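You operate a simulated robot arm through the tools that you are given. There is no shell and no other tool. Be economical: measure what you need, move in short steps, check, and stop when the job is done.

The job below is to be done with a simulated robot arm. You get a single attempt, and the scene is never put back.

TASK
Press the bush into the black roller.
Fine: then lay the roller in the grey tray; leave the press slide drawn out.

The check looks at the end state, three seconds after you hand in, the way a careful person would. Anything else that was tipped, shoved, dropped, spilled or broken makes it a failure.

THE ROBOT
A 7-joint arm with a two-finger parallel gripper, fixed in place. Base frame: the origin is at the foot of the arm, x ahead of it, y to its left, z up; the work surface is at about z = 0.8. Lengths are in m, angles in rad, forces in N, time in s.
With the tool pointing down near the work surface it reaches from about 0.3 to 0.7 m from the base axis. Its first joint turns from -1.152 to 1.152 rad. Payload 1.57 kg.
The tool frame sits at the grasp point between the pads (the TCP): z along the fingers, y along the line on which they close. The tips reach 0.03 m beyond it. The gripper opens to 0.11 m. The fingers are 0.024 m wide and 0.012 m thick; the gripper's body (0.048 by 0.112 m) begins 0.078 m behind the TCP.
Orientation is told as [roll, pitch, yaw] about the base's x, y, z axes, in that order, counted from this pose: with the fingers straight down and closing along the base's y, the tool's x points along the base's -x, its y along +y and its z along -z.

THE INTERFACE
- The arm moves only by the tool send_rows. Its arguments are lists of equal length, an entry for each row: "xyz": the shift along the tool's x, y, z in units of 30 mm (1.0 is 30 mm), a list of three; "turn": the turn, a rotation vector about the tool's x, y, z in units of 5 degrees (1.0 is 5 degrees), a list of three; "hand": the opening in per cent of the stroke, from 0 (shut) to 100 (fully open). In form: {"xyz": [[x, y, z], ...], "turn": [[rx, ry, rz], ...], "hand": [hand, ...]}. A call has 1 to 20 rows; each row shifts and turns the commanded pose from where the row before left it, along the tool's axes as they then stand. A call with a number of a shift or a turn outside -1 to 1 is refused whole. Each row takes 0.2 s and may step no farther than 0.05 m and 0.15 rad from the row before; otherwise, or with a gripper value out of range, the whole call is refused. A pose out of reach is approached as far as the arm can. The call stops where the force on the tool passes 70 N (or 10 N more than at its start, if that is more) or the arm is blocked; 0.2 s more then pass. The fingers move at their own pace (about 0.108 m/s each) and stop on an object; they squeeze with about 40 N. The grip force told is the motor's: it shows also when the fingers shut on nothing. Time passes only in rows, and 0.2 s behind the last, so rows that do not move let the fingers close. It gives the time, the measured TCP pose, the force on the tool (base axes), the opening and the grip force at its end, in the units of the frame above (readings bear some noise).
- Cameras (640 x 400 px; columns grow to the right, rows downward): "scene" is fixed at [0.1755, -0.4121, 1.393]; the picture's right is [0.59, -0.80, 0.00], its down [-0.55, -0.41, -0.73] and it looks along [0.59, 0.43, -0.68] (base axes); focal length 287 px, centre (320, 200). "wrist" rides on the gripper at [-0.036, 0, -0.08] in the tool frame; the picture's right is [0.00, -1.00, 0.00], its down [0.97, 0.00, -0.24] and it looks along [0.24, 0.00, 0.97] (tool axes); focal length 218 px, centre (320, 200). There is no depth. A picture from a camera that has moved, and an enlarged one, comes with that camera's place and axes in the base frame and with its lens.
- capture(camera): a new picture of that camera. The clock stands still meanwhile.
- inspect(camera, box): a new picture of the part [left, top, right, bottom] of that camera's present view, enlarged. The clock stands still meanwhile.
- hand_in(): hands the job in; it is judged then, once.

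Work in short steps. Places have to be worked out from the pictures, the camera data and where the tool is seen: move nearer, look again, correct. Check each grasp and each placing, and mend what went wrong. You have 120 turns and 64 pictures in all, those below and enlarged ones among them. Open the gripper and draw the arm clear of the work before you hand the job in, unless the task says otherwise; then end with one line.

The tools are called after "Call:" as name(argument=value, ...) on one line, values as JSON. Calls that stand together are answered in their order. send_rows: Moves the arm, as the interface text tells. Its arguments: {"type":"object","properties":{"xyz":{"type":"array"},"turn":{"type":"array"},"hand":{"type":"array"}},"required":["xyz","turn","hand"]} The other tools are called the same way: capture (camera) takes a picture; inspect (camera, box) takes an enlarged picture of a part of a camera's view; hand_in () hands the job in.

At the start:

```text
time: 0.0
tool_pos: [0.4412, -0.0836, 1.1812]
tool_rot: [-0.001, 0.0, 0.001]
wrist_force: [0.2, -0.4, 0.0]
width: 0.1102
grasp_force: 0.1
```

scene: 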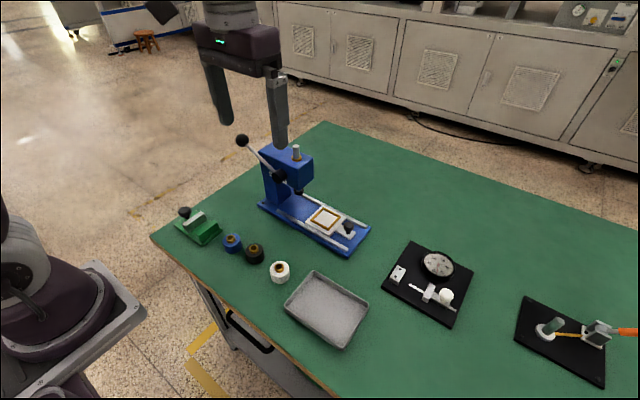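
wrist: 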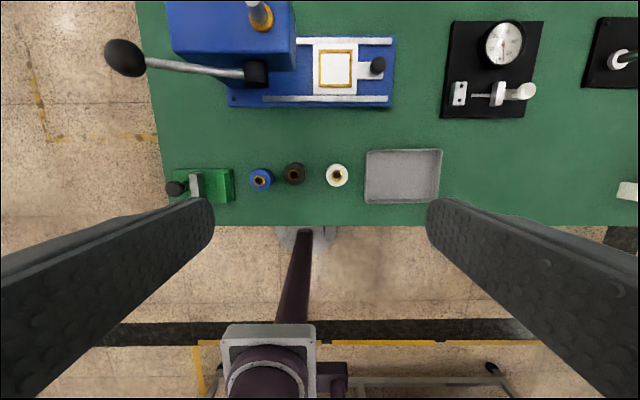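

I start by looking closer at the press and the rollers.

Call:
inspect(camera="scene", box=[220, 120, 380, 260])

Call:
inspect(camera="scene", box=[160, 190, 300, 290])

Call:
inspect(camera="wrist", box=[90, 0, 450, 225])

```text
2.86 times, centred on (300, 190) of scene
camera zoom: at [0.1755, -0.4121, 1.393], right [0.59, -0.8, 0.0], down [-0.55, -0.41, -0.73], along [0.59, 0.43, -0.68], focal length 819 px, centre (377, 229)
```

zoom: 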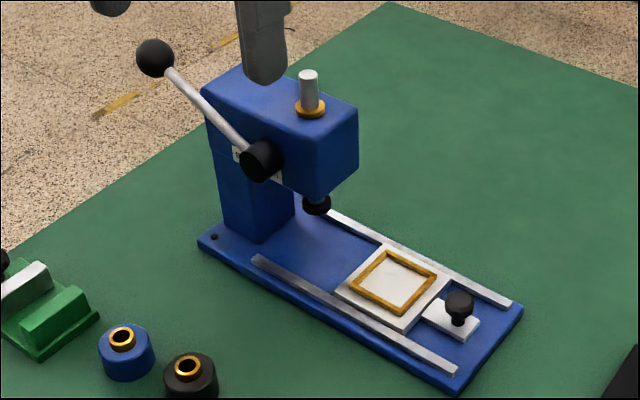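

```text
4.00 times, centred on (230, 240) of scene
camera zoom: at [0.1755, -0.4121, 1.393], right [0.59, -0.8, 0.0], down [-0.55, -0.41, -0.73], along [0.59, 0.43, -0.68], focal length 1147 px, centre (680, 40)
```

zoom: 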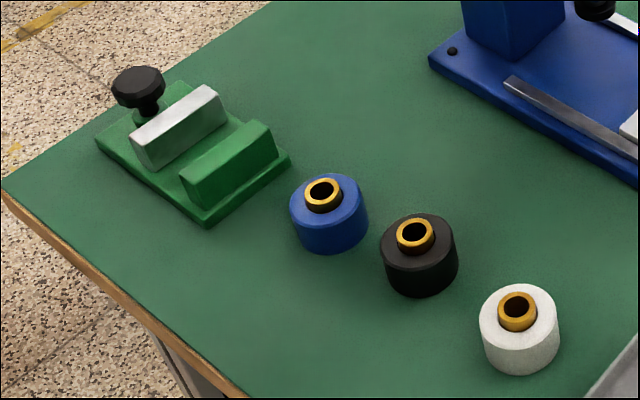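

```text
1.78 times, centred on (270, 112) of wrist
camera zoom: at [0.4758, -0.083, 1.2615], right [0.0, -1.0, 0.0], down [-0.97, 0.0, 0.24], along [-0.24, 0.0, -0.97], focal length 388 px, centre (409, 356)
```

zoom: 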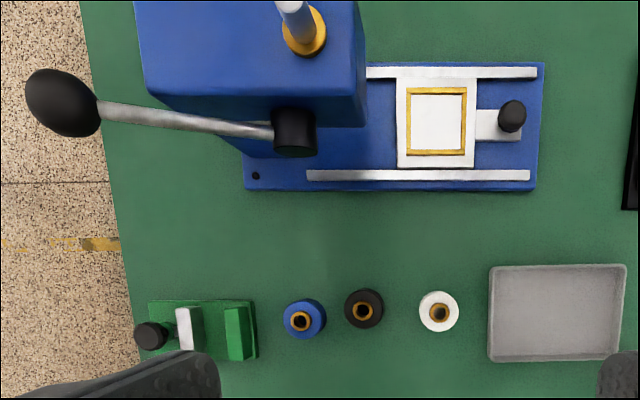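

The slide is already out (pocket near x 0.61, y -0.11) and the ram is near y -0.01. The lever ball is near (0.558, 0.10, 1.025) and the black roller near (0.422, -0.033). I turn the hand 90° so it closes along x, and descend part of the way.

Call:
send_rows(xyz=[[0, 0, 0.25], [0, 0, 0.25], [0, 0, 0.25], [0, 0, 0.25], [0, 0, 0.25], [0, 0, 0.25], [0, 0, 0.25], [0, 0, 0.25], [0, 0, 0.25], [0, 0, 0.25], [0, 0, 0.25], [0, 0, 0.25], [0, 0, 0.25], [0, 0, 0.25], [0, 0, 0.25], [0, 0, 0.25], [0, 0, 0.25], [0, 0, 0.25]], turn=[[0, 0, 1], [0, 0, 1], [0, 0, 1], [0, 0, 1], [0, 0, 1], [0, 0, 1], [0, 0, 1], [0, 0, 1], [0, 0, 1], [0, 0, 1], [0, 0, 1], [0, 0, 1], [0, 0, 1], [0, 0, 1], [0, 0, 1], [0, 0, 1], [0, 0, 1], [0, 0, 1]], hand=[100, 100, 100, 100, 100, 100, 100, 100, 100, 100, 100, 100, 100, 100, 100, 100, 100, 100])

```text
time: 3.8
tool_pos: [0.4403, -0.0827, 1.0471]
tool_rot: [-0.001, 0.0, -1.571]
wrist_force: [-0.1, -1.2, 0.1]
width: 0.1101
grasp_force: 0.1
```

The turn went as expected: tool x is now base +y and tool y is base +x. I move over the black roller and look.

Call:
send_rows(xyz=[[0.85, -0.3, 0.8], [0.82, -0.3, 0.8], [0, 0, 0.8], [0, 0, 0]], turn=[[0, 0, 0], [0, 0, 0], [0, 0, 0], [0, 0, 0]], hand=[100, 100, 100, 100])

Call:
capture(camera="wrist")

Call:
capture(camera="scene")

```text
time: 4.8
tool_pos: [0.424, -0.0337, 0.9746]
tool_rot: [0.0, -0.002, -1.571]
wrist_force: [0.5, -0.4, 0.1]
width: 0.11
grasp_force: 0.1
```

```text
58 pictures are left
camera wrist: at [0.4228, -0.0695, 1.0537], right [-1.0, 0.0, 0.0], down [0.0, 0.97, 0.24], along [0.0, 0.24, -0.97], focal length 218 px, centre (320, 200)
```

wrist: 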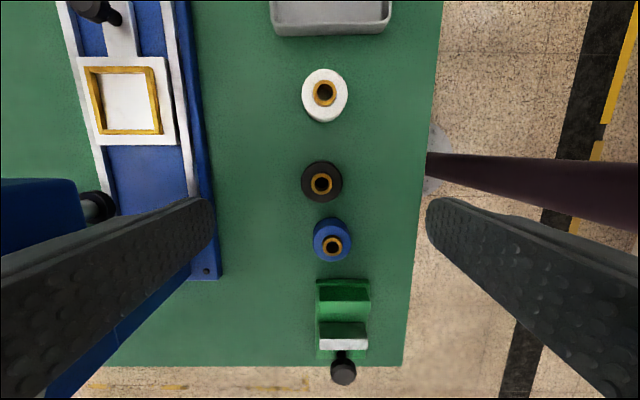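

```text
57 pictures are left
```

scene: 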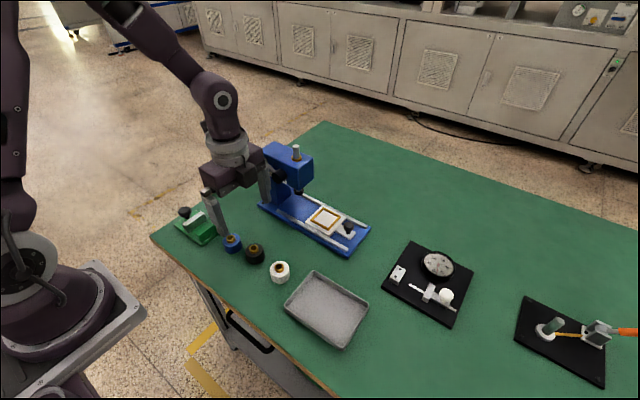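

The black roller is at about (0.421, -0.033), diameter ~43 mm, directly below the hand. I lower to TCP z 0.842 and close to a looser opening first.

Call:
send_rows(xyz=[[0, -0.1, 0.9], [0, 0, 0.9], [0, 0, 0.9], [0, 0, 0.9], [0, 0, 0.6], [0, 0, 0]], turn=[[0, 0, 0], [0, 0, 0], [0, 0, 0], [0, 0, 0], [0, 0, 0], [0, 0, 0]], hand=[80, 70, 60, 60, 60, 60])

Call:
capture(camera="wrist")

Call:
inspect(camera="scene", box=[180, 190, 320, 290])

```text
time: 6.2
tool_pos: [0.4195, -0.0331, 0.8486]
tool_rot: [0.001, -0.001, -1.57]
wrist_force: [-0.4, 1.1, 0.4]
width: 0.0661
grasp_force: 0.0
```

```text
56 pictures are left
camera wrist: at [0.4194, -0.0691, 0.9282], right [-1.0, 0.0, 0.0], down [0.0, 0.97, 0.24], along [0.0, 0.24, -0.97], focal length 218 px, centre (320, 200)
```

wrist: 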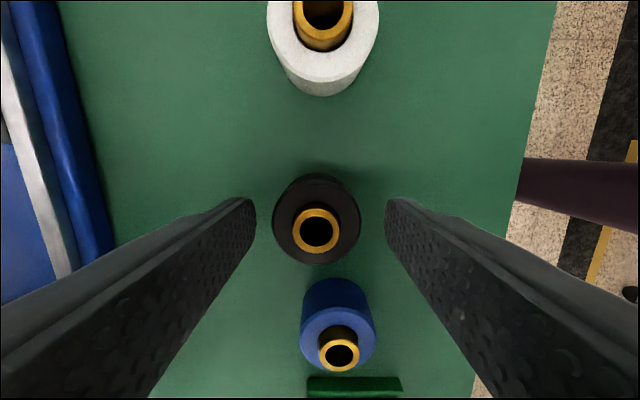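

```text
4.00 times, centred on (250, 240) of scene
camera zoom: at [0.1755, -0.4121, 1.393], right [0.59, -0.8, 0.0], down [-0.55, -0.41, -0.73], along [0.59, 0.43, -0.68], focal length 1147 px, centre (600, 40)
```

zoom: 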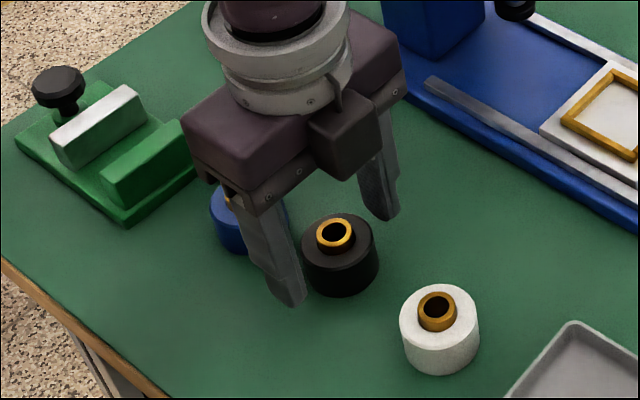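

The hand is well centred (roller x ≈ 0.421). I go 7 mm lower and shut the fingers.

Call:
send_rows(xyz=[[0, 0.06, 0.23], [0, 0, 0], [0, 0, 0], [0, 0, 0], [0, 0, 0]], turn=[[0, 0, 0], [0, 0, 0], [0, 0, 0], [0, 0, 0], [0, 0, 0]], hand=[60, 40, 20, 20, 20])

```text
time: 7.4
tool_pos: [0.4219, -0.0338, 0.8414]
tool_rot: [-0.002, 0.002, -1.572]
wrist_force: [-0.3, -0.5, -0.5]
width: 0.0426
grasp_force: 40.3
```

Gripped firmly (42.6 mm). I lift and move toward the slide, first in -y and then in +x.

Call:
send_rows(xyz=[[0, 0, -0.5], [0, 0, -1], [0, 0, -1], [-0.9, 0, -0.5], [-0.9, 0.5, 0], [-0.83, 1, 0], [0, 1, 0], [0, 1, 0], [0, 1, 0], [0, 0.6, 0], [0, 0, 0]], turn=[[0, 0, 0], [0, 0, 0], [0, 0, 0], [0, 0, 0], [0, 0, 0], [0, 0, 0], [0, 0, 0], [0, 0, 0], [0, 0, 0], [0, 0, 0], [0, 0, 0]], hand=[20, 20, 20, 20, 20, 20, 20, 20, 20, 20, 20])

Call:
capture(camera="wrist")

Call:
inspect(camera="scene", box=[220, 120, 380, 260])

```text
time: 9.8
tool_pos: [0.5742, -0.1102, 0.9309]
tool_rot: [0.001, -0.001, -1.572]
wrist_force: [0.2, -0.4, -0.9]
width: 0.0426
grasp_force: 39.7
```

```text
54 pictures are left
camera wrist: at [0.5734, -0.1472, 1.0107], right [-1.0, 0.0, 0.0], down [0.0, 0.97, 0.24], along [0.0, 0.24, -0.97], focal length 218 px, centre (320, 200)
```

wrist: 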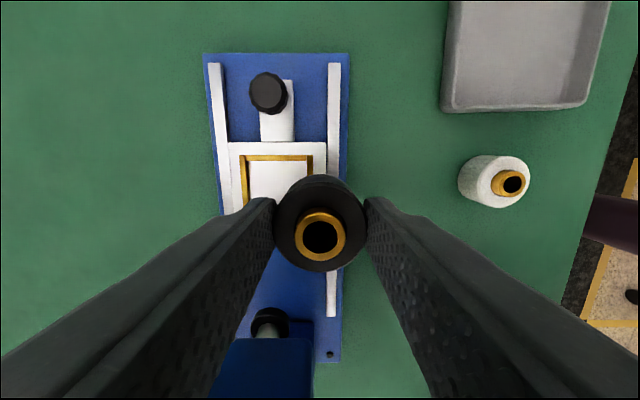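

```text
2.86 times, centred on (300, 190) of scene
camera zoom: at [0.1755, -0.4121, 1.393], right [0.59, -0.8, 0.0], down [-0.55, -0.41, -0.73], along [0.59, 0.43, -0.68], focal length 819 px, centre (377, 229)
```

zoom: 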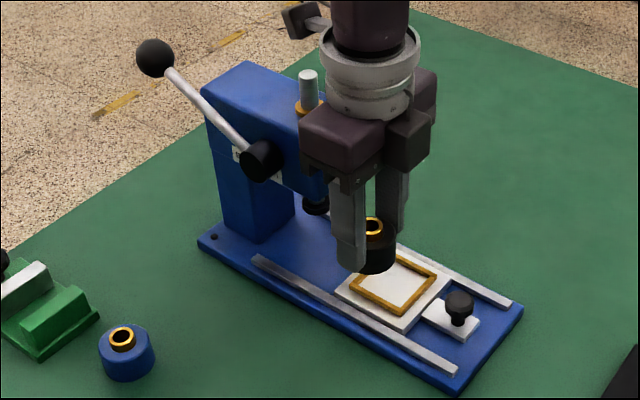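

I judge the pocket to be at about (0.606, -0.112). The head's front face is at y ≈ -0.058, so the hand clears it. I move over the pocket and look again before lowering.

Call:
send_rows(xyz=[[0, 0.5, 0], [0, 0.5, 0.4], [0, 0.05, 0.4], [0, 0, 0]], turn=[[0, 0, 0], [0, 0, 0], [0, 0, 0], [0, 0, 0]], hand=[20, 20, 20, 20])

Call:
capture(camera="wrist")

Call:
inspect(camera="scene", box=[270, 160, 380, 260])

```text
time: 10.8
tool_pos: [0.6084, -0.1106, 0.9069]
tool_rot: [0.001, 0.0, -1.571]
wrist_force: [0.4, -0.2, -0.7]
width: 0.0426
grasp_force: 40.4
```

```text
52 pictures are left
camera wrist: at [0.6063, -0.1476, 0.9866], right [-1.0, 0.0, 0.0], down [0.0, 0.97, 0.24], along [0.0, 0.24, -0.97], focal length 218 px, centre (320, 200)
```

wrist: 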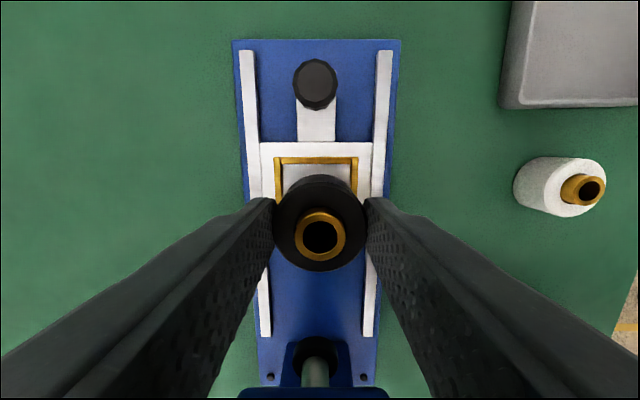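

```text
4.00 times, centred on (325, 210) of scene
camera zoom: at [0.1755, -0.4121, 1.393], right [0.59, -0.8, 0.0], down [-0.55, -0.41, -0.73], along [0.59, 0.43, -0.68], focal length 1147 px, centre (300, 160)
```

zoom: 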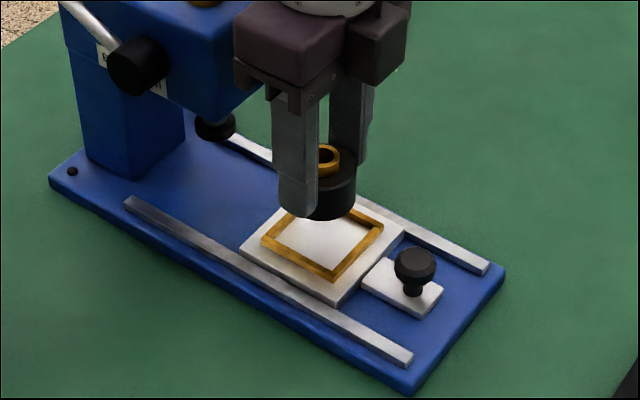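

The pocket centre is about 2.5 mm further in +x and 1.5 mm in -y, with the frame top at z ≈ 0.833. I correct and lower in small steps, watching the force.

Call:
send_rows(xyz=[[-0.05, 0.09, 0.3], [0, 0, 0.3], [0, 0, 0.3], [0, 0, 0]], turn=[[0, 0, 0], [0, 0, 0], [0, 0, 0], [0, 0, 0]], hand=[20, 20, 20, 20])

Call:
capture(camera="wrist")

Call:
inspect(camera="scene", box=[290, 180, 360, 230])

```text
time: 11.8
tool_pos: [0.6087, -0.1123, 0.8801]
tool_rot: [0.001, -0.001, -1.572]
wrist_force: [-0.2, 0.4, -0.1]
width: 0.0429
grasp_force: 40.0
```

```text
50 pictures are left
camera wrist: at [0.6083, -0.1489, 0.9599], right [-1.0, 0.0, 0.0], down [0.0, 0.97, 0.24], along [0.0, 0.24, -0.97], focal length 218 px, centre (320, 200)
```

wrist: 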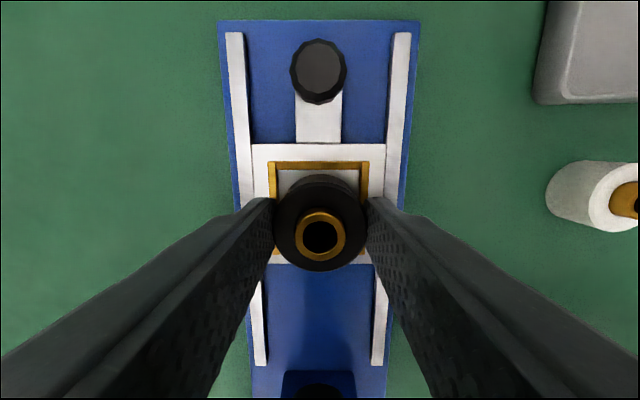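

```text
8.00 times, centred on (325, 205) of scene
camera zoom: at [0.1755, -0.4121, 1.393], right [0.59, -0.8, 0.0], down [-0.55, -0.41, -0.73], along [0.59, 0.43, -0.68], focal length 2294 px, centre (280, 160)
```

zoom: 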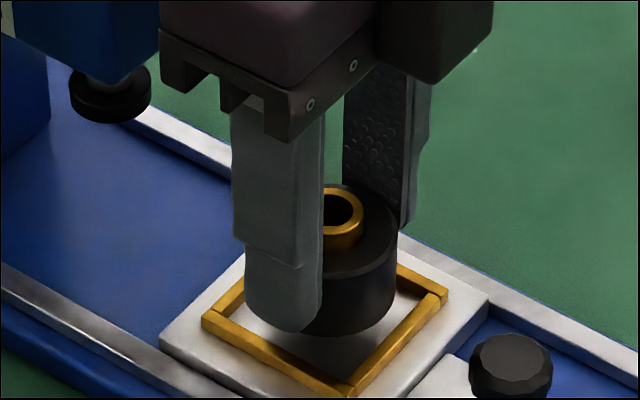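

The roller is centred over the pocket within about 1 mm. I lower in 2 mm steps until contact.

Call:
send_rows(xyz=[[0.03, 0.03, 0.1], [0, 0, 0.1], [0, 0, 0.1]], turn=[[0, 0, 0], [0, 0, 0], [0, 0, 0]], hand=[20, 20, 20])

Call:
inspect(camera="scene", box=[290, 180, 360, 230])

```text
time: 12.6
tool_pos: [0.6099, -0.111, 0.8717]
tool_rot: [0.001, 0.0, -1.572]
wrist_force: [0.1, 0.0, -1.6]
width: 0.0424
grasp_force: 40.2
```

```text
8.00 times, centred on (325, 205) of scene
camera zoom: at [0.1755, -0.4121, 1.393], right [0.59, -0.8, 0.0], down [-0.55, -0.41, -0.73], along [0.59, 0.43, -0.68], focal length 2294 px, centre (280, 160)
```

zoom: 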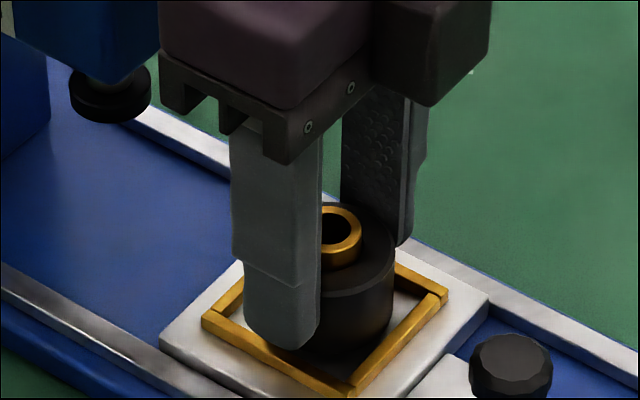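

Still no contact; the bottom is at about 0.830. I continue down in small steps.

Call:
send_rows(xyz=[[0, 0, 0.07], [0, 0, 0.07], [0, 0, 0]], turn=[[0, 0, 0], [0, 0, 0], [0, 0, 0]], hand=[20, 20, 20])

```text
time: 13.4
tool_pos: [0.6092, -0.1117, 0.8687]
tool_rot: [0.002, -0.001, -1.57]
wrist_force: [0.0, -0.2, -0.8]
width: 0.0426
grasp_force: 40.3
```

Call:
send_rows(xyz=[[0, 0, 0.07], [0, 0, 0.07], [0, 0, 0]], turn=[[0, 0, 0], [0, 0, 0], [0, 0, 0]], hand=[20, 20, 20])

Call:
inspect(camera="scene", box=[290, 180, 360, 230])

```text
time: 14.2
tool_pos: [0.6103, -0.1118, 0.8643]
tool_rot: [0.002, -0.002, -1.573]
wrist_force: [-5.7, 1.1, 28.9]
width: 0.0426
grasp_force: 40.1
```

```text
8.00 times, centred on (325, 205) of scene
camera zoom: at [0.1748, -0.4119, 1.3931], right [0.59, -0.8, 0.0], down [-0.55, -0.41, -0.73], along [0.59, 0.43, -0.68], focal length 2294 px, centre (280, 160)
```

zoom: 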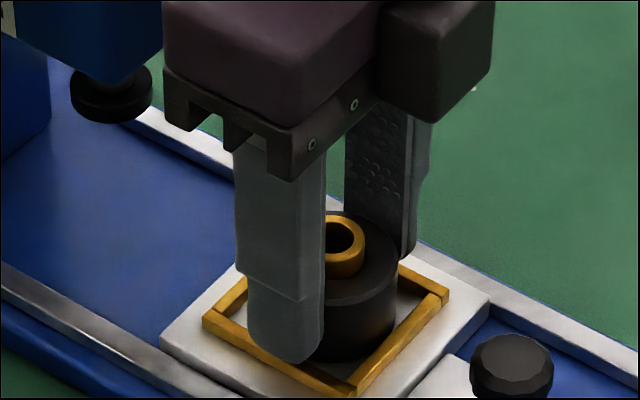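

Contact at 29 N, with the bottom on the pocket floor (≈0.823) inside the gold frame. I relieve 1 mm, release, and lift clear.

Call:
send_rows(xyz=[[0, 0, -0.05], [0, 0, 0], [0, 0, 0], [0, 0, -0.5], [0, 0, -1], [0, 0, -0.5], [0, 0, 0]], turn=[[0, 0, 0], [0, 0, 0], [0, 0, 0], [0, 0, 0], [0, 0, 0], [0, 0, 0], [0, 0, 0]], hand=[20, 60, 60, 60, 60, 60, 60])

Call:
inspect(camera="scene", box=[290, 180, 374, 240])

Call:
capture(camera="wrist")

```text
time: 15.8
tool_pos: [0.6094, -0.1115, 0.9255]
tool_rot: [-0.001, 0.0, -1.571]
wrist_force: [0.4, 0.3, 0.6]
width: 0.0661
grasp_force: 0.1
```

```text
6.67 times, centred on (332, 210) of scene
camera zoom: at [0.1755, -0.4121, 1.393], right [0.59, -0.8, 0.0], down [-0.55, -0.41, -0.73], along [0.59, 0.43, -0.68], focal length 1911 px, centre (240, 133)
```

zoom: 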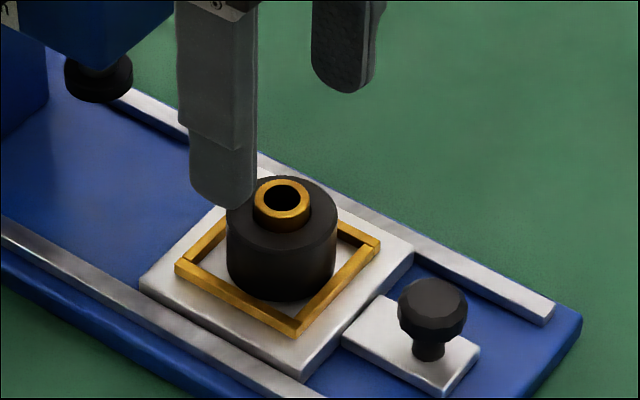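

```text
45 pictures are left
camera wrist: at [0.6091, -0.148, 1.0053], right [-1.0, 0.0, 0.0], down [0.0, 0.97, 0.24], along [0.0, 0.24, -0.97], focal length 218 px, centre (320, 200)
```

wrist: 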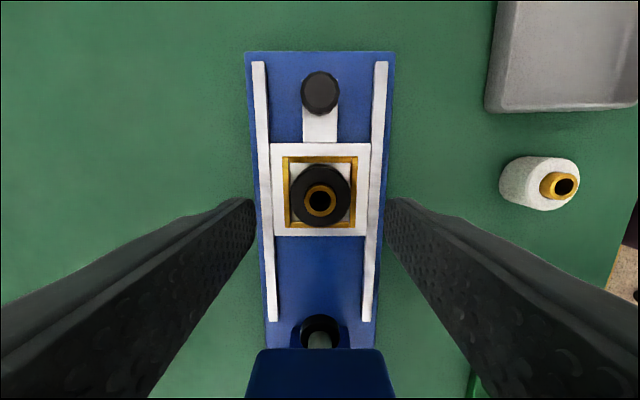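

The roller sits well in the pocket. The knob is near (0.609, -0.185, 0.852), so I move above it and look before gripping.

Call:
send_rows(xyz=[[-0.9, 0, 0], [-0.9, 0, 0], [-0.65, 0, 0.5], [0, 0, 0]], turn=[[0, 0, 0], [0, 0, 0], [0, 0, 0], [0, 0, 0]], hand=[60, 60, 60, 60])

Call:
capture(camera="wrist")

Call:
inspect(camera="scene", box=[290, 180, 374, 240])

```text
time: 16.8
tool_pos: [0.6107, -0.1858, 0.9106]
tool_rot: [0.0, -0.002, -1.57]
wrist_force: [-0.2, -0.4, 0.3]
width: 0.0657
grasp_force: 0.1
```

```text
44 pictures are left
camera wrist: at [0.6097, -0.2217, 0.99], right [-1.0, 0.0, 0.0], down [0.0, 0.97, 0.24], along [0.0, 0.24, -0.97], focal length 218 px, centre (320, 200)
```

wrist: 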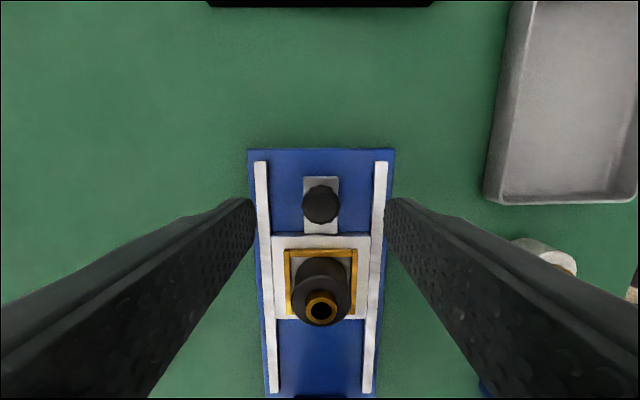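

```text
6.67 times, centred on (332, 210) of scene
camera zoom: at [0.1755, -0.4121, 1.393], right [0.59, -0.8, 0.0], down [-0.55, -0.41, -0.73], along [0.59, 0.43, -0.68], focal length 1911 px, centre (240, 133)
```

zoom: 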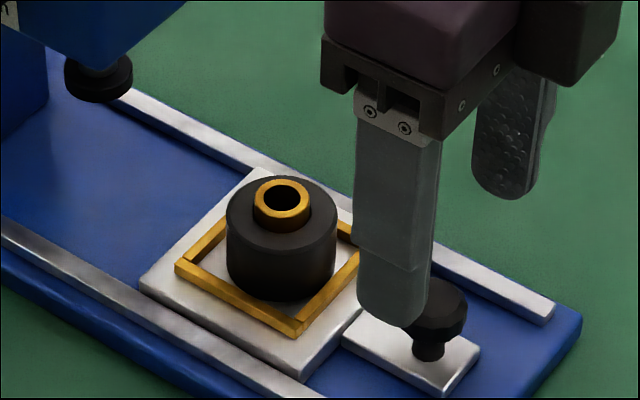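

Centred over the knob. I lower to TCP 0.869 and grip it.

Call:
send_rows(xyz=[[0, 0, 0.7], [0, 0, 0.7], [0, 0, 0], [0, 0, 0], [0, 0, 0], [0, 0, 0]], turn=[[0, 0, 0], [0, 0, 0], [0, 0, 0], [0, 0, 0], [0, 0, 0], [0, 0, 0]], hand=[60, 60, 60, 30, 10, 10])

Call:
inspect(camera="scene", box=[290, 180, 374, 240])

```text
time: 18.2
tool_pos: [0.6101, -0.1855, 0.8689]
tool_rot: [0.0, 0.0, -1.572]
wrist_force: [7.8, -0.8, -7.3]
width: 0.0259
grasp_force: 37.2
```

```text
6.67 times, centred on (332, 210) of scene
camera zoom: at [0.1758, -0.4121, 1.3929], right [0.59, -0.8, 0.0], down [-0.55, -0.41, -0.73], along [0.59, 0.43, -0.68], focal length 1911 px, centre (240, 133)
```

zoom: 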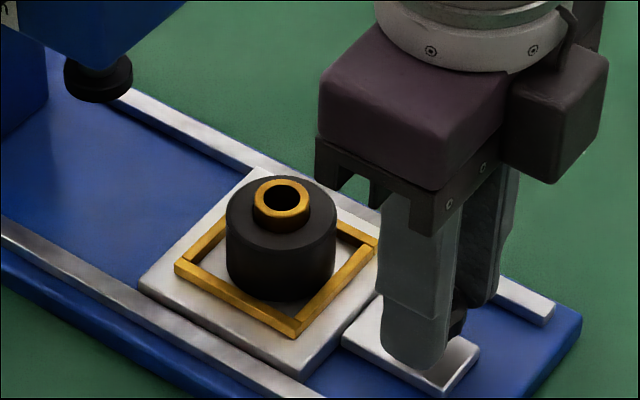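

The knob is held (25.9 mm). I push the slide in gently by 60 mm and watch.

Call:
send_rows(xyz=[[0.25, 0, 0], [0.25, 0, 0], [0.25, 0, 0], [0.25, 0, 0], [0.25, 0, 0], [0.25, 0, 0], [0.25, 0, 0], [0.25, 0, 0]], turn=[[0, 0, 0], [0, 0, 0], [0, 0, 0], [0, 0, 0], [0, 0, 0], [0, 0, 0], [0, 0, 0], [0, 0, 0]], hand=[10, 10, 10, 10, 10, 10, 10, 10])

Call:
inspect(camera="scene", box=[240, 130, 380, 240])

Call:
capture(camera="wrist")

```text
time: 20.0
tool_pos: [0.6109, -0.125, 0.8686]
tool_rot: [0.0, 0.001, -1.57]
wrist_force: [4.1, -1.0, -0.8]
width: 0.0255
grasp_force: 36.8
```

```text
3.64 times, centred on (310, 185) of scene
camera zoom: at [0.1756, -0.4121, 1.3929], right [0.59, -0.8, 0.0], down [-0.55, -0.41, -0.73], along [0.59, 0.43, -0.68], focal length 1043 px, centre (356, 254)
```

zoom: 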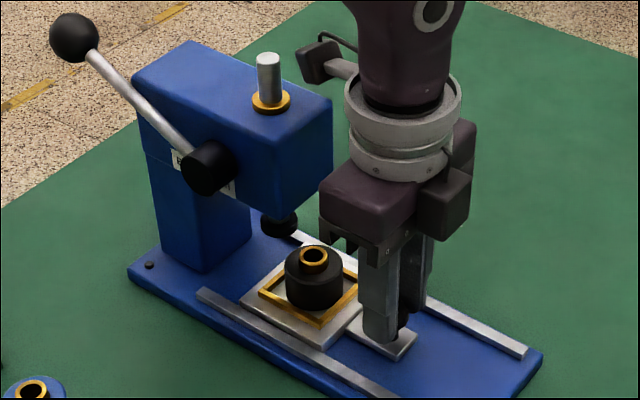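

```text
40 pictures are left
camera wrist: at [0.6092, -0.1615, 0.9478], right [-1.0, 0.0, 0.0], down [0.0, 0.97, 0.24], along [0.0, 0.24, -0.97], focal length 218 px, centre (320, 200)
```

wrist: 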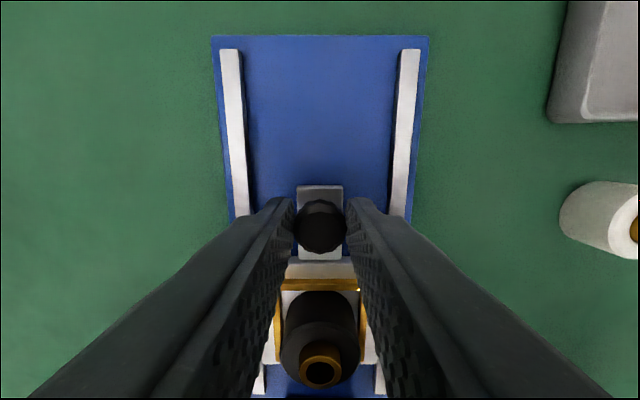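

The slide moves freely. I continue in 3 mm steps and watch for an end stop.

Call:
send_rows(xyz=[[0.15, 0, 0], [0.15, 0, 0], [0.15, 0, 0], [0.1, 0, 0], [0.1, 0, 0], [0, 0, 0]], turn=[[0, 0, 0], [0, 0, 0], [0, 0, 0], [0, 0, 0], [0, 0, 0], [0, 0, 0]], hand=[10, 10, 10, 10, 10, 10])

Call:
inspect(camera="scene", box=[270, 150, 354, 210])

```text
time: 21.4
tool_pos: [0.6101, -0.1062, 0.8685]
tool_rot: [-0.004, -0.001, -1.571]
wrist_force: [3.7, -1.7, -8.2]
width: 0.0258
grasp_force: 37.4
```

```text
6.67 times, centred on (312, 180) of scene
camera zoom: at [0.1757, -0.4121, 1.3929], right [0.59, -0.8, 0.0], down [-0.55, -0.41, -0.73], along [0.59, 0.43, -0.68], focal length 1911 px, centre (373, 333)
```

zoom: 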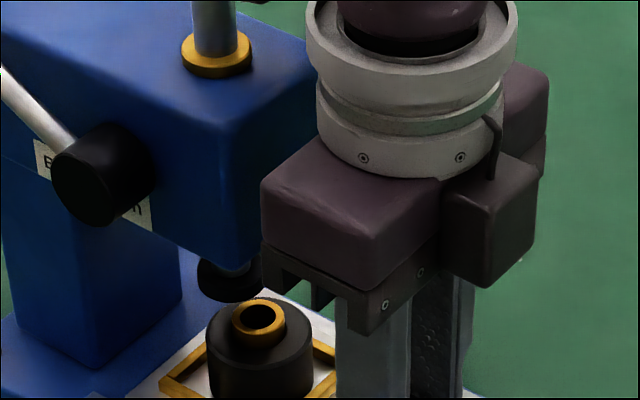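

The roller is at y ≈ -0.032 and the ram appears ~14 mm further on. There is still a gap between the hand and the head, so I continue in 2 mm steps.

Call:
send_rows(xyz=[[0.07, 0, 0], [0.07, 0, 0], [0.07, 0, 0], [0.07, 0, 0], [0, 0, 0]], turn=[[0, 0, 0], [0, 0, 0], [0, 0, 0], [0, 0, 0], [0, 0, 0]], hand=[10, 10, 10, 10, 10])

Call:
inspect(camera="scene", box=[270, 150, 354, 210])

```text
time: 22.6
tool_pos: [0.6113, -0.1031, 0.868]
tool_rot: [0.001, -0.004, -1.581]
wrist_force: [37.1, -53.7, -5.5]
width: 0.0259
grasp_force: 37.0
```

```text
6.67 times, centred on (312, 180) of scene
camera zoom: at [0.1767, -0.4136, 1.3923], right [0.59, -0.8, 0.0], down [-0.55, -0.41, -0.73], along [0.59, 0.43, -0.68], focal length 1911 px, centre (373, 333)
```

zoom: 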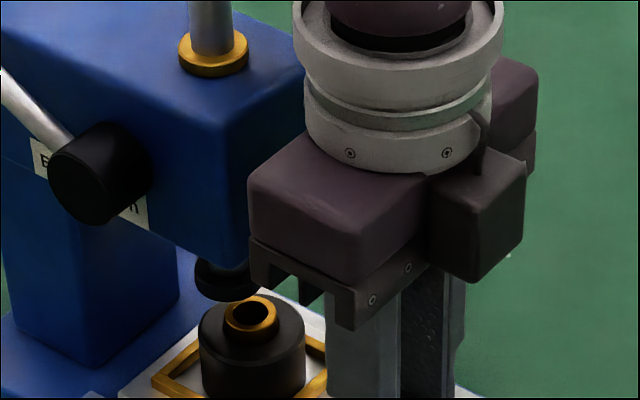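

The side force (37 / -54 N) and the slight yaw suggest the wrist ring touches the press head. By the image, the roller still needs about 10 mm. I back off a little, open, and tilt the hand 20° away from the head before regripping.

Call:
send_rows(xyz=[[-0.17, 0, 0], [-0.1, 0, 0], [0, 0, 0], [0, 0, 0], [0, 0, 0]], turn=[[0, 0, 0], [0, 0, 0], [0, 0, 0], [0, 0, 0], [0, 0, 0]], hand=[10, 10, 60, 60, 60])

Call:
send_rows(xyz=[[0, 0, 0], [0, 0, 0], [0, 0, 0], [0, 0, 0], [0, 0, 0]], turn=[[0, 1, 0], [0, 1, 0], [0, 1, 0], [0, 1, 0], [0, 0, 0]], hand=[60, 60, 60, 60, 60])

Call:
inspect(camera="scene", box=[240, 130, 380, 240])

Call:
capture(camera="wrist")

```text
time: 23.8
tool_pos: [0.6104, -0.1051, 0.869]
tool_rot: [0.001, 0.001, -1.568]
wrist_force: [28.9, 3.3, 2.5]
width: 0.0658
grasp_force: 0.1
```

```text
time: 25.0
tool_pos: [0.6095, -0.1071, 0.8687]
tool_rot: [-0.001, 0.351, -1.57]
wrist_force: [-0.8, -1.0, -0.6]
width: 0.066
grasp_force: 0.1
```

```text
3.64 times, centred on (310, 185) of scene
camera zoom: at [0.1755, -0.4121, 1.393], right [0.59, -0.8, 0.0], down [-0.55, -0.41, -0.73], along [0.59, 0.43, -0.68], focal length 1043 px, centre (356, 254)
```

zoom: 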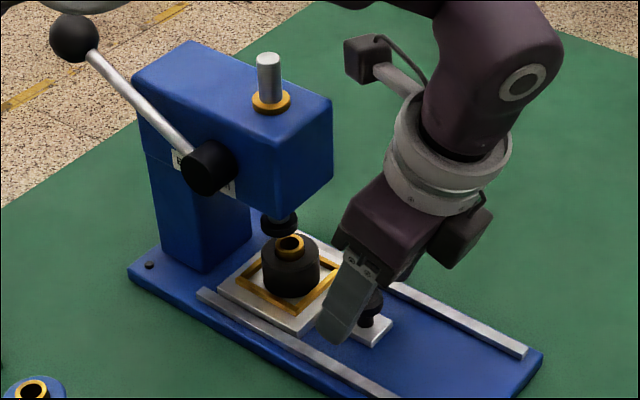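

```text
36 pictures are left
camera wrist: at [0.609, -0.1674, 0.9305], right [-1.0, 0.0, 0.0], down [0.0, 0.83, 0.56], along [0.0, 0.56, -0.83], focal length 218 px, centre (320, 200)
```

wrist: 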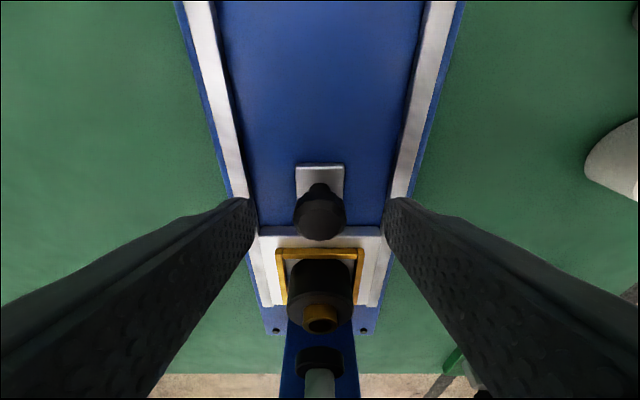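

The tilted hand now clears the head. I grip the knob again.

Call:
send_rows(xyz=[[-0.1, 0, -0.036], [0, 0, 0], [0, 0, 0], [0, 0, 0]], turn=[[0, 0, 0], [0, 0, 0], [0, 0, 0], [0, 0, 0]], hand=[60, 30, 10, 10])

Call:
send_rows(xyz=[[0.066, 0, 0.024], [0.066, 0, 0.024], [0.066, 0, 0.024], [0.066, 0, 0.024], [0, 0, 0]], turn=[[0, 0, 0], [0, 0, 0], [0, 0, 0], [0, 0, 0], [0, 0, 0]], hand=[10, 10, 10, 10, 10])

Call:
inspect(camera="scene", box=[270, 150, 354, 210])

```text
time: 26.0
tool_pos: [0.6095, -0.1093, 0.8672]
tool_rot: [-0.001, 0.347, -1.571]
wrist_force: [2.5, -1.4, -0.6]
width: 0.0255
grasp_force: 37.5
```

```text
time: 27.2
tool_pos: [0.6097, -0.102, 0.8674]
tool_rot: [0.001, 0.346, -1.572]
wrist_force: [3.6, -12.6, 5.7]
width: 0.0256
grasp_force: 37.6
```

```text
6.67 times, centred on (312, 180) of scene
camera zoom: at [0.1755, -0.4124, 1.3929], right [0.59, -0.8, 0.0], down [-0.55, -0.41, -0.73], along [0.59, 0.43, -0.68], focal length 1911 px, centre (373, 333)
```

zoom: 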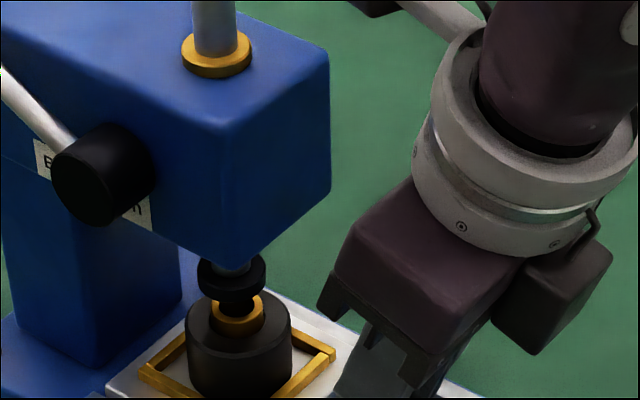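

The bush is nearly below the ram, about 2 mm short, and -12 N in y is starting to build. I push on by 1 mm steps to feel for the end stop.

Call:
send_rows(xyz=[[0.035, 0, 0.013], [0.035, 0, 0.013], [0.035, 0, 0.013], [0, 0, 0]], turn=[[0, 0, 0], [0, 0, 0], [0, 0, 0], [0, 0, 0]], hand=[10, 10, 10, 10])

Call:
inspect(camera="scene", box=[270, 160, 326, 200])

Call:
capture(camera="wrist")

```text
time: 28.2
tool_pos: [0.6103, -0.0979, 0.8687]
tool_rot: [-0.001, 0.349, -1.571]
wrist_force: [7.9, -23.3, -4.4]
width: 0.0261
grasp_force: 37.3
```

```text
10.00 times, centred on (298, 180) of scene
camera zoom: at [0.1758, -0.4126, 1.3928], right [0.59, -0.8, 0.0], down [-0.55, -0.41, -0.73], along [0.59, 0.43, -0.68], focal length 2867 px, centre (540, 400)
```

zoom: 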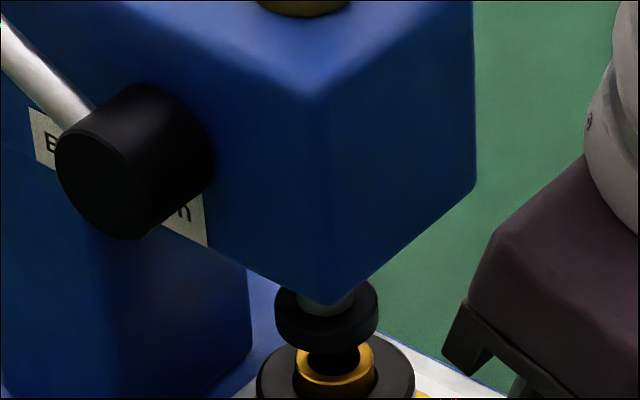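

```text
33 pictures are left
camera wrist: at [0.6091, -0.1597, 0.9309], right [-1.0, 0.0, 0.0], down [0.0, 0.83, 0.56], along [0.0, 0.56, -0.83], focal length 218 px, centre (320, 200)
```

wrist: 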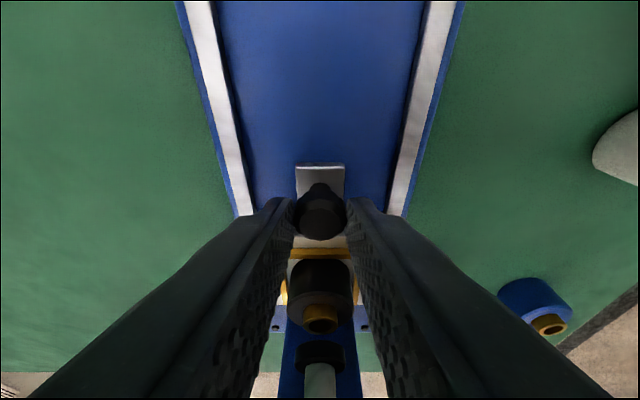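

Force is growing and the bush is nearly below the ram. I push 1 mm at a time for the last bit.

Call:
send_rows(xyz=[[0.035, 0, 0.013], [0.035, 0, 0.013], [0, 0, 0]], turn=[[0, 0, 0], [0, 0, 0], [0, 0, 0]], hand=[10, 10, 10])

Call:
inspect(camera="scene", box=[270, 160, 326, 200])

```text
time: 29.0
tool_pos: [0.6085, -0.0964, 0.8687]
tool_rot: [0.0, 0.348, -1.571]
wrist_force: [6.7, -23.0, -0.9]
width: 0.0256
grasp_force: 37.6
```

```text
10.00 times, centred on (298, 180) of scene
camera zoom: at [0.1757, -0.4126, 1.3928], right [0.59, -0.8, 0.0], down [-0.55, -0.41, -0.73], along [0.59, 0.43, -0.68], focal length 2867 px, centre (540, 400)
```

zoom: 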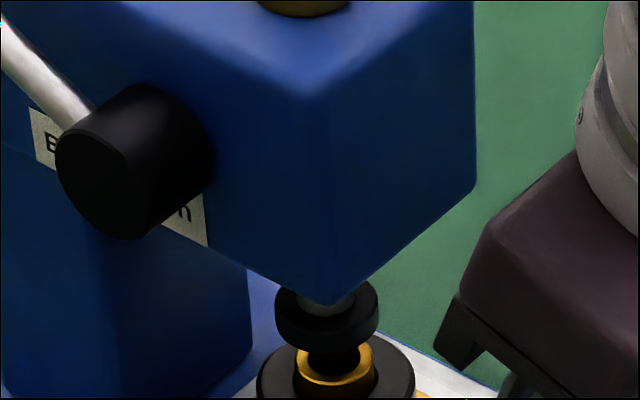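

The bush no longer moves while the fingers slip at 23 N, so the slide is on its end stop under the ram. I relax, release, and back out along the tool axis.

Call:
send_rows(xyz=[[-0.07, 0, -0.026], [0, 0, 0], [0, 0, 0], [0, 0, -0.5], [0, 0, -1], [0, 0, -1], [0, 0, -1], [0, 0, 0]], turn=[[0, 0, 0], [0, 0, 0], [0, 0, 0], [0, 0, 0], [0, 0, 0], [0, 0, 0], [0, 0, 0], [0, 0, 0]], hand=[10, 60, 60, 60, 60, 60, 60, 60])

Call:
inspect(camera="scene", box=[220, 120, 380, 240])

Call:
capture(camera="wrist")

```text
time: 30.8
tool_pos: [0.6112, -0.1339, 0.9681]
tool_rot: [0.001, 0.348, -1.57]
wrist_force: [-0.2, 1.4, -0.7]
width: 0.0661
grasp_force: 0.0
```

```text
3.33 times, centred on (300, 180) of scene
camera zoom: at [0.1755, -0.4121, 1.393], right [0.59, -0.8, 0.0], down [-0.55, -0.41, -0.73], along [0.59, 0.43, -0.68], focal length 956 px, centre (387, 267)
```

zoom: 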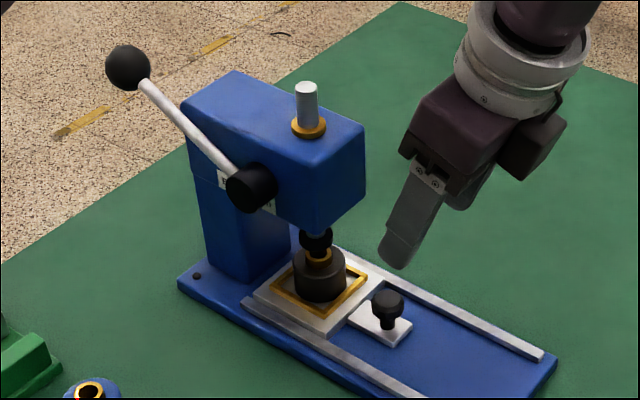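

```text
30 pictures are left
camera wrist: at [0.6102, -0.1947, 1.0297], right [-1.0, 0.0, 0.0], down [0.0, 0.83, 0.56], along [0.0, 0.56, -0.83], focal length 218 px, centre (320, 200)
```

wrist: 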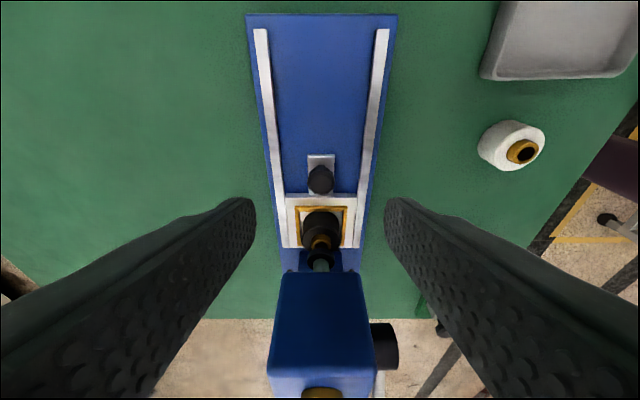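

The roller is under the ram. Now I rise, tilt the hand the other way (leaning toward +y, away from the press) and close the fingers so I can push the lever ball down.

Call:
send_rows(xyz=[[0.342, 0, -0.94], [0.342, 0, -0.94], [0.342, 0, -0.94], [0.342, 0, -0.94], [0.342, 0, -0.94], [0.342, 0, -0.94], [0, -0.2, 0], [0, -0.2, 0], [0, -0.2, 0], [0, -0.2, 0], [0, -0.2, 0], [0, -0.2, 0], [0, -0.2, 0], [0, -0.2, 0], [0, -0.2, 0], [0, 0, 0]], turn=[[0, 0, 0], [0, 0, 0], [0, 0, 0], [0, 0, 0], [0, 0, 0], [0, 0, 0], [0, -1, 0], [0, -1, 0], [0, -1, 0], [0, -1, 0], [0, -1, 0], [0, -1, 0], [0, -1, 0], [0, -1, 0], [0, -1, 0], [0, 0, 0]], hand=[40, 20, 0, 0, 0, 0, 0, 0, 0, 0, 0, 0, 0, 0, 0, 0])

Call:
capture(camera="wrist")

Call:
inspect(camera="scene", box=[230, 130, 314, 190])

```text
time: 34.2
tool_pos: [0.5482, -0.1288, 1.1305]
tool_rot: [0.001, -0.434, -1.571]
wrist_force: [0.0, -0.1, 0.3]
width: 0.0
grasp_force: 21.2
out of reach, approached as far as the arm can: row 5, 6
```

```text
29 pictures are left
camera wrist: at [0.5483, -0.1274, 1.2181], right [-1.0, 0.0, 0.0], down [0.0, 0.98, -0.19], along [0.0, -0.19, -0.98], focal length 218 px, centre (320, 200)
```

wrist: 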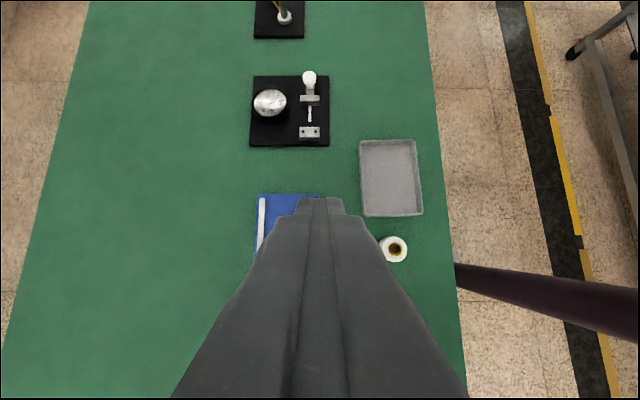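

```text
6.67 times, centred on (272, 160) of scene
camera zoom: at [0.1755, -0.4121, 1.393], right [0.59, -0.8, 0.0], down [-0.55, -0.41, -0.73], along [0.59, 0.43, -0.68], focal length 1911 px, centre (640, 467)
```

zoom: 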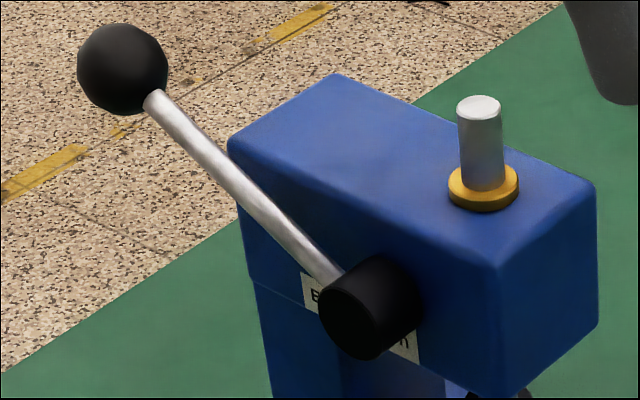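

The way is clear. I travel at constant height to above the lever ball.

Call:
send_rows(xyz=[[0.825, 0, -0.385], [0.825, 0, -0.385], [0.825, 0, -0.385], [0.825, 0, -0.385], [0.825, 0, -0.385], [0.825, 0, -0.385], [0.825, 0, -0.385], [0.825, 0.15, -0.385], [0.825, 0.15, -0.385], [0, 0, 0]], turn=[[0, 0, 0], [0, 0, 0], [0, 0, 0], [0, 0, 0], [0, 0, 0], [0, 0, 0], [0, 0, 0], [0, 0, 0], [0, 0, 0], [0, 0, 0]], hand=[0, 0, 0, 0, 0, 0, 0, 0, 0, 0])

Call:
capture(camera="wrist")

Call:
inspect(camera="scene", box=[180, 70, 348, 190])

```text
time: 36.4
tool_pos: [0.5581, 0.1195, 1.1311]
tool_rot: [0.0, -0.437, -1.572]
wrist_force: [0.1, 0.5, -0.7]
width: 0.0001
grasp_force: 21.1
```

```text
27 pictures are left
camera wrist: at [0.5576, 0.1204, 1.2176], right [-1.0, 0.0, 0.0], down [0.0, 0.98, -0.19], along [0.0, -0.19, -0.98], focal length 218 px, centre (320, 200)
```

wrist: 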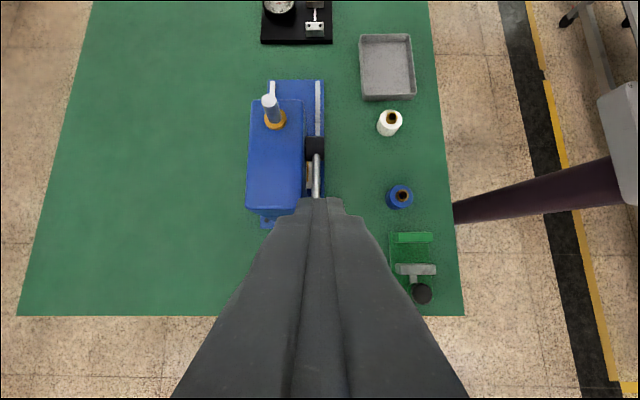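

```text
3.33 times, centred on (264, 130) of scene
camera zoom: at [0.1755, -0.412, 1.393], right [0.59, -0.8, 0.0], down [-0.55, -0.41, -0.73], along [0.59, 0.43, -0.68], focal length 956 px, centre (507, 433)
```

zoom: 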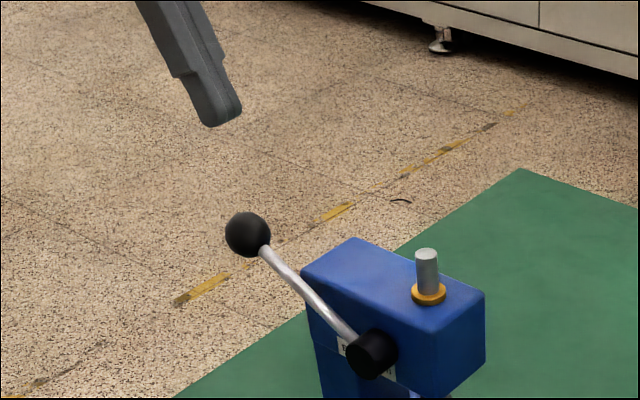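

Tip at (0.558, 0.107, 1.104) and ball at (0.558, 0.103, 1.023) agree in both views. I lower onto the ball and begin the push.

Call:
send_rows(xyz=[[0.141, 0, 0.302], [0.141, 0, 0.302], [0.141, 0, 0.302], [0.141, 0, 0.302], [0.141, 0, 0.302], [0.141, 0, 0.302], [0.141, 0, 0.302], [0.141, 0, 0.302], [0.141, 0, 0.302], [0, 0, 0]], turn=[[0, 0, 0], [0, 0, 0], [0, 0, 0], [0, 0, 0], [0, 0, 0], [0, 0, 0], [0, 0, 0], [0, 0, 0], [0, 0, 0], [0, 0, 0]], hand=[0, 0, 0, 0, 0, 0, 0, 0, 0, 0])

Call:
inspect(camera="scene", box=[210, 100, 350, 200])

```text
time: 38.6
tool_pos: [0.5582, 0.118, 1.0414]
tool_rot: [-0.002, -0.437, -1.571]
wrist_force: [-0.3, 0.1, 0.5]
width: 0.0
grasp_force: 21.2
```

```text
4.00 times, centred on (280, 150) of scene
camera zoom: at [0.1755, -0.4121, 1.393], right [0.59, -0.8, 0.0], down [-0.55, -0.41, -0.73], along [0.59, 0.43, -0.68], focal length 1147 px, centre (480, 400)
```

zoom: 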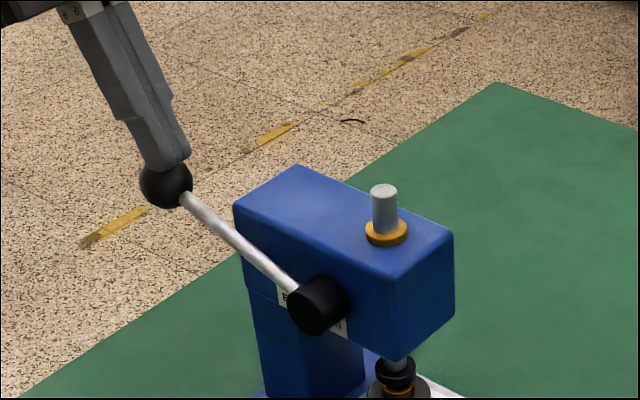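

The lever follows easily and the ram foot is coming down. I continue the push.

Call:
send_rows(xyz=[[0.141, 0, 0.302], [0.141, 0, 0.302], [0.141, 0, 0.302], [0.141, 0, 0.302], [0, 0, 0]], turn=[[0, 0, 0], [0, 0, 0], [0, 0, 0], [0, 0, 0], [0, 0, 0]], hand=[0, 0, 0, 0, 0])

Call:
inspect(camera="scene", box=[225, 115, 351, 205])

```text
time: 39.8
tool_pos: [0.5577, 0.117, 1.0]
tool_rot: [0.001, -0.437, -1.57]
wrist_force: [-0.9, -2.7, 1.3]
width: 0.0
grasp_force: 21.4
```

```text
4.44 times, centred on (288, 160) of scene
camera zoom: at [0.1754, -0.4121, 1.393], right [0.59, -0.8, 0.0], down [-0.55, -0.41, -0.73], along [0.59, 0.43, -0.68], focal length 1274 px, centre (462, 378)
```

zoom: 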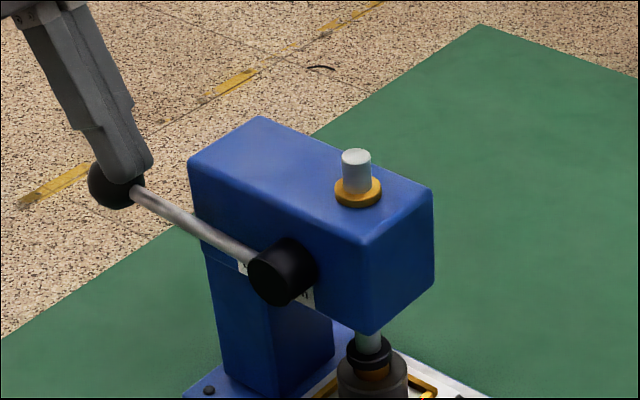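

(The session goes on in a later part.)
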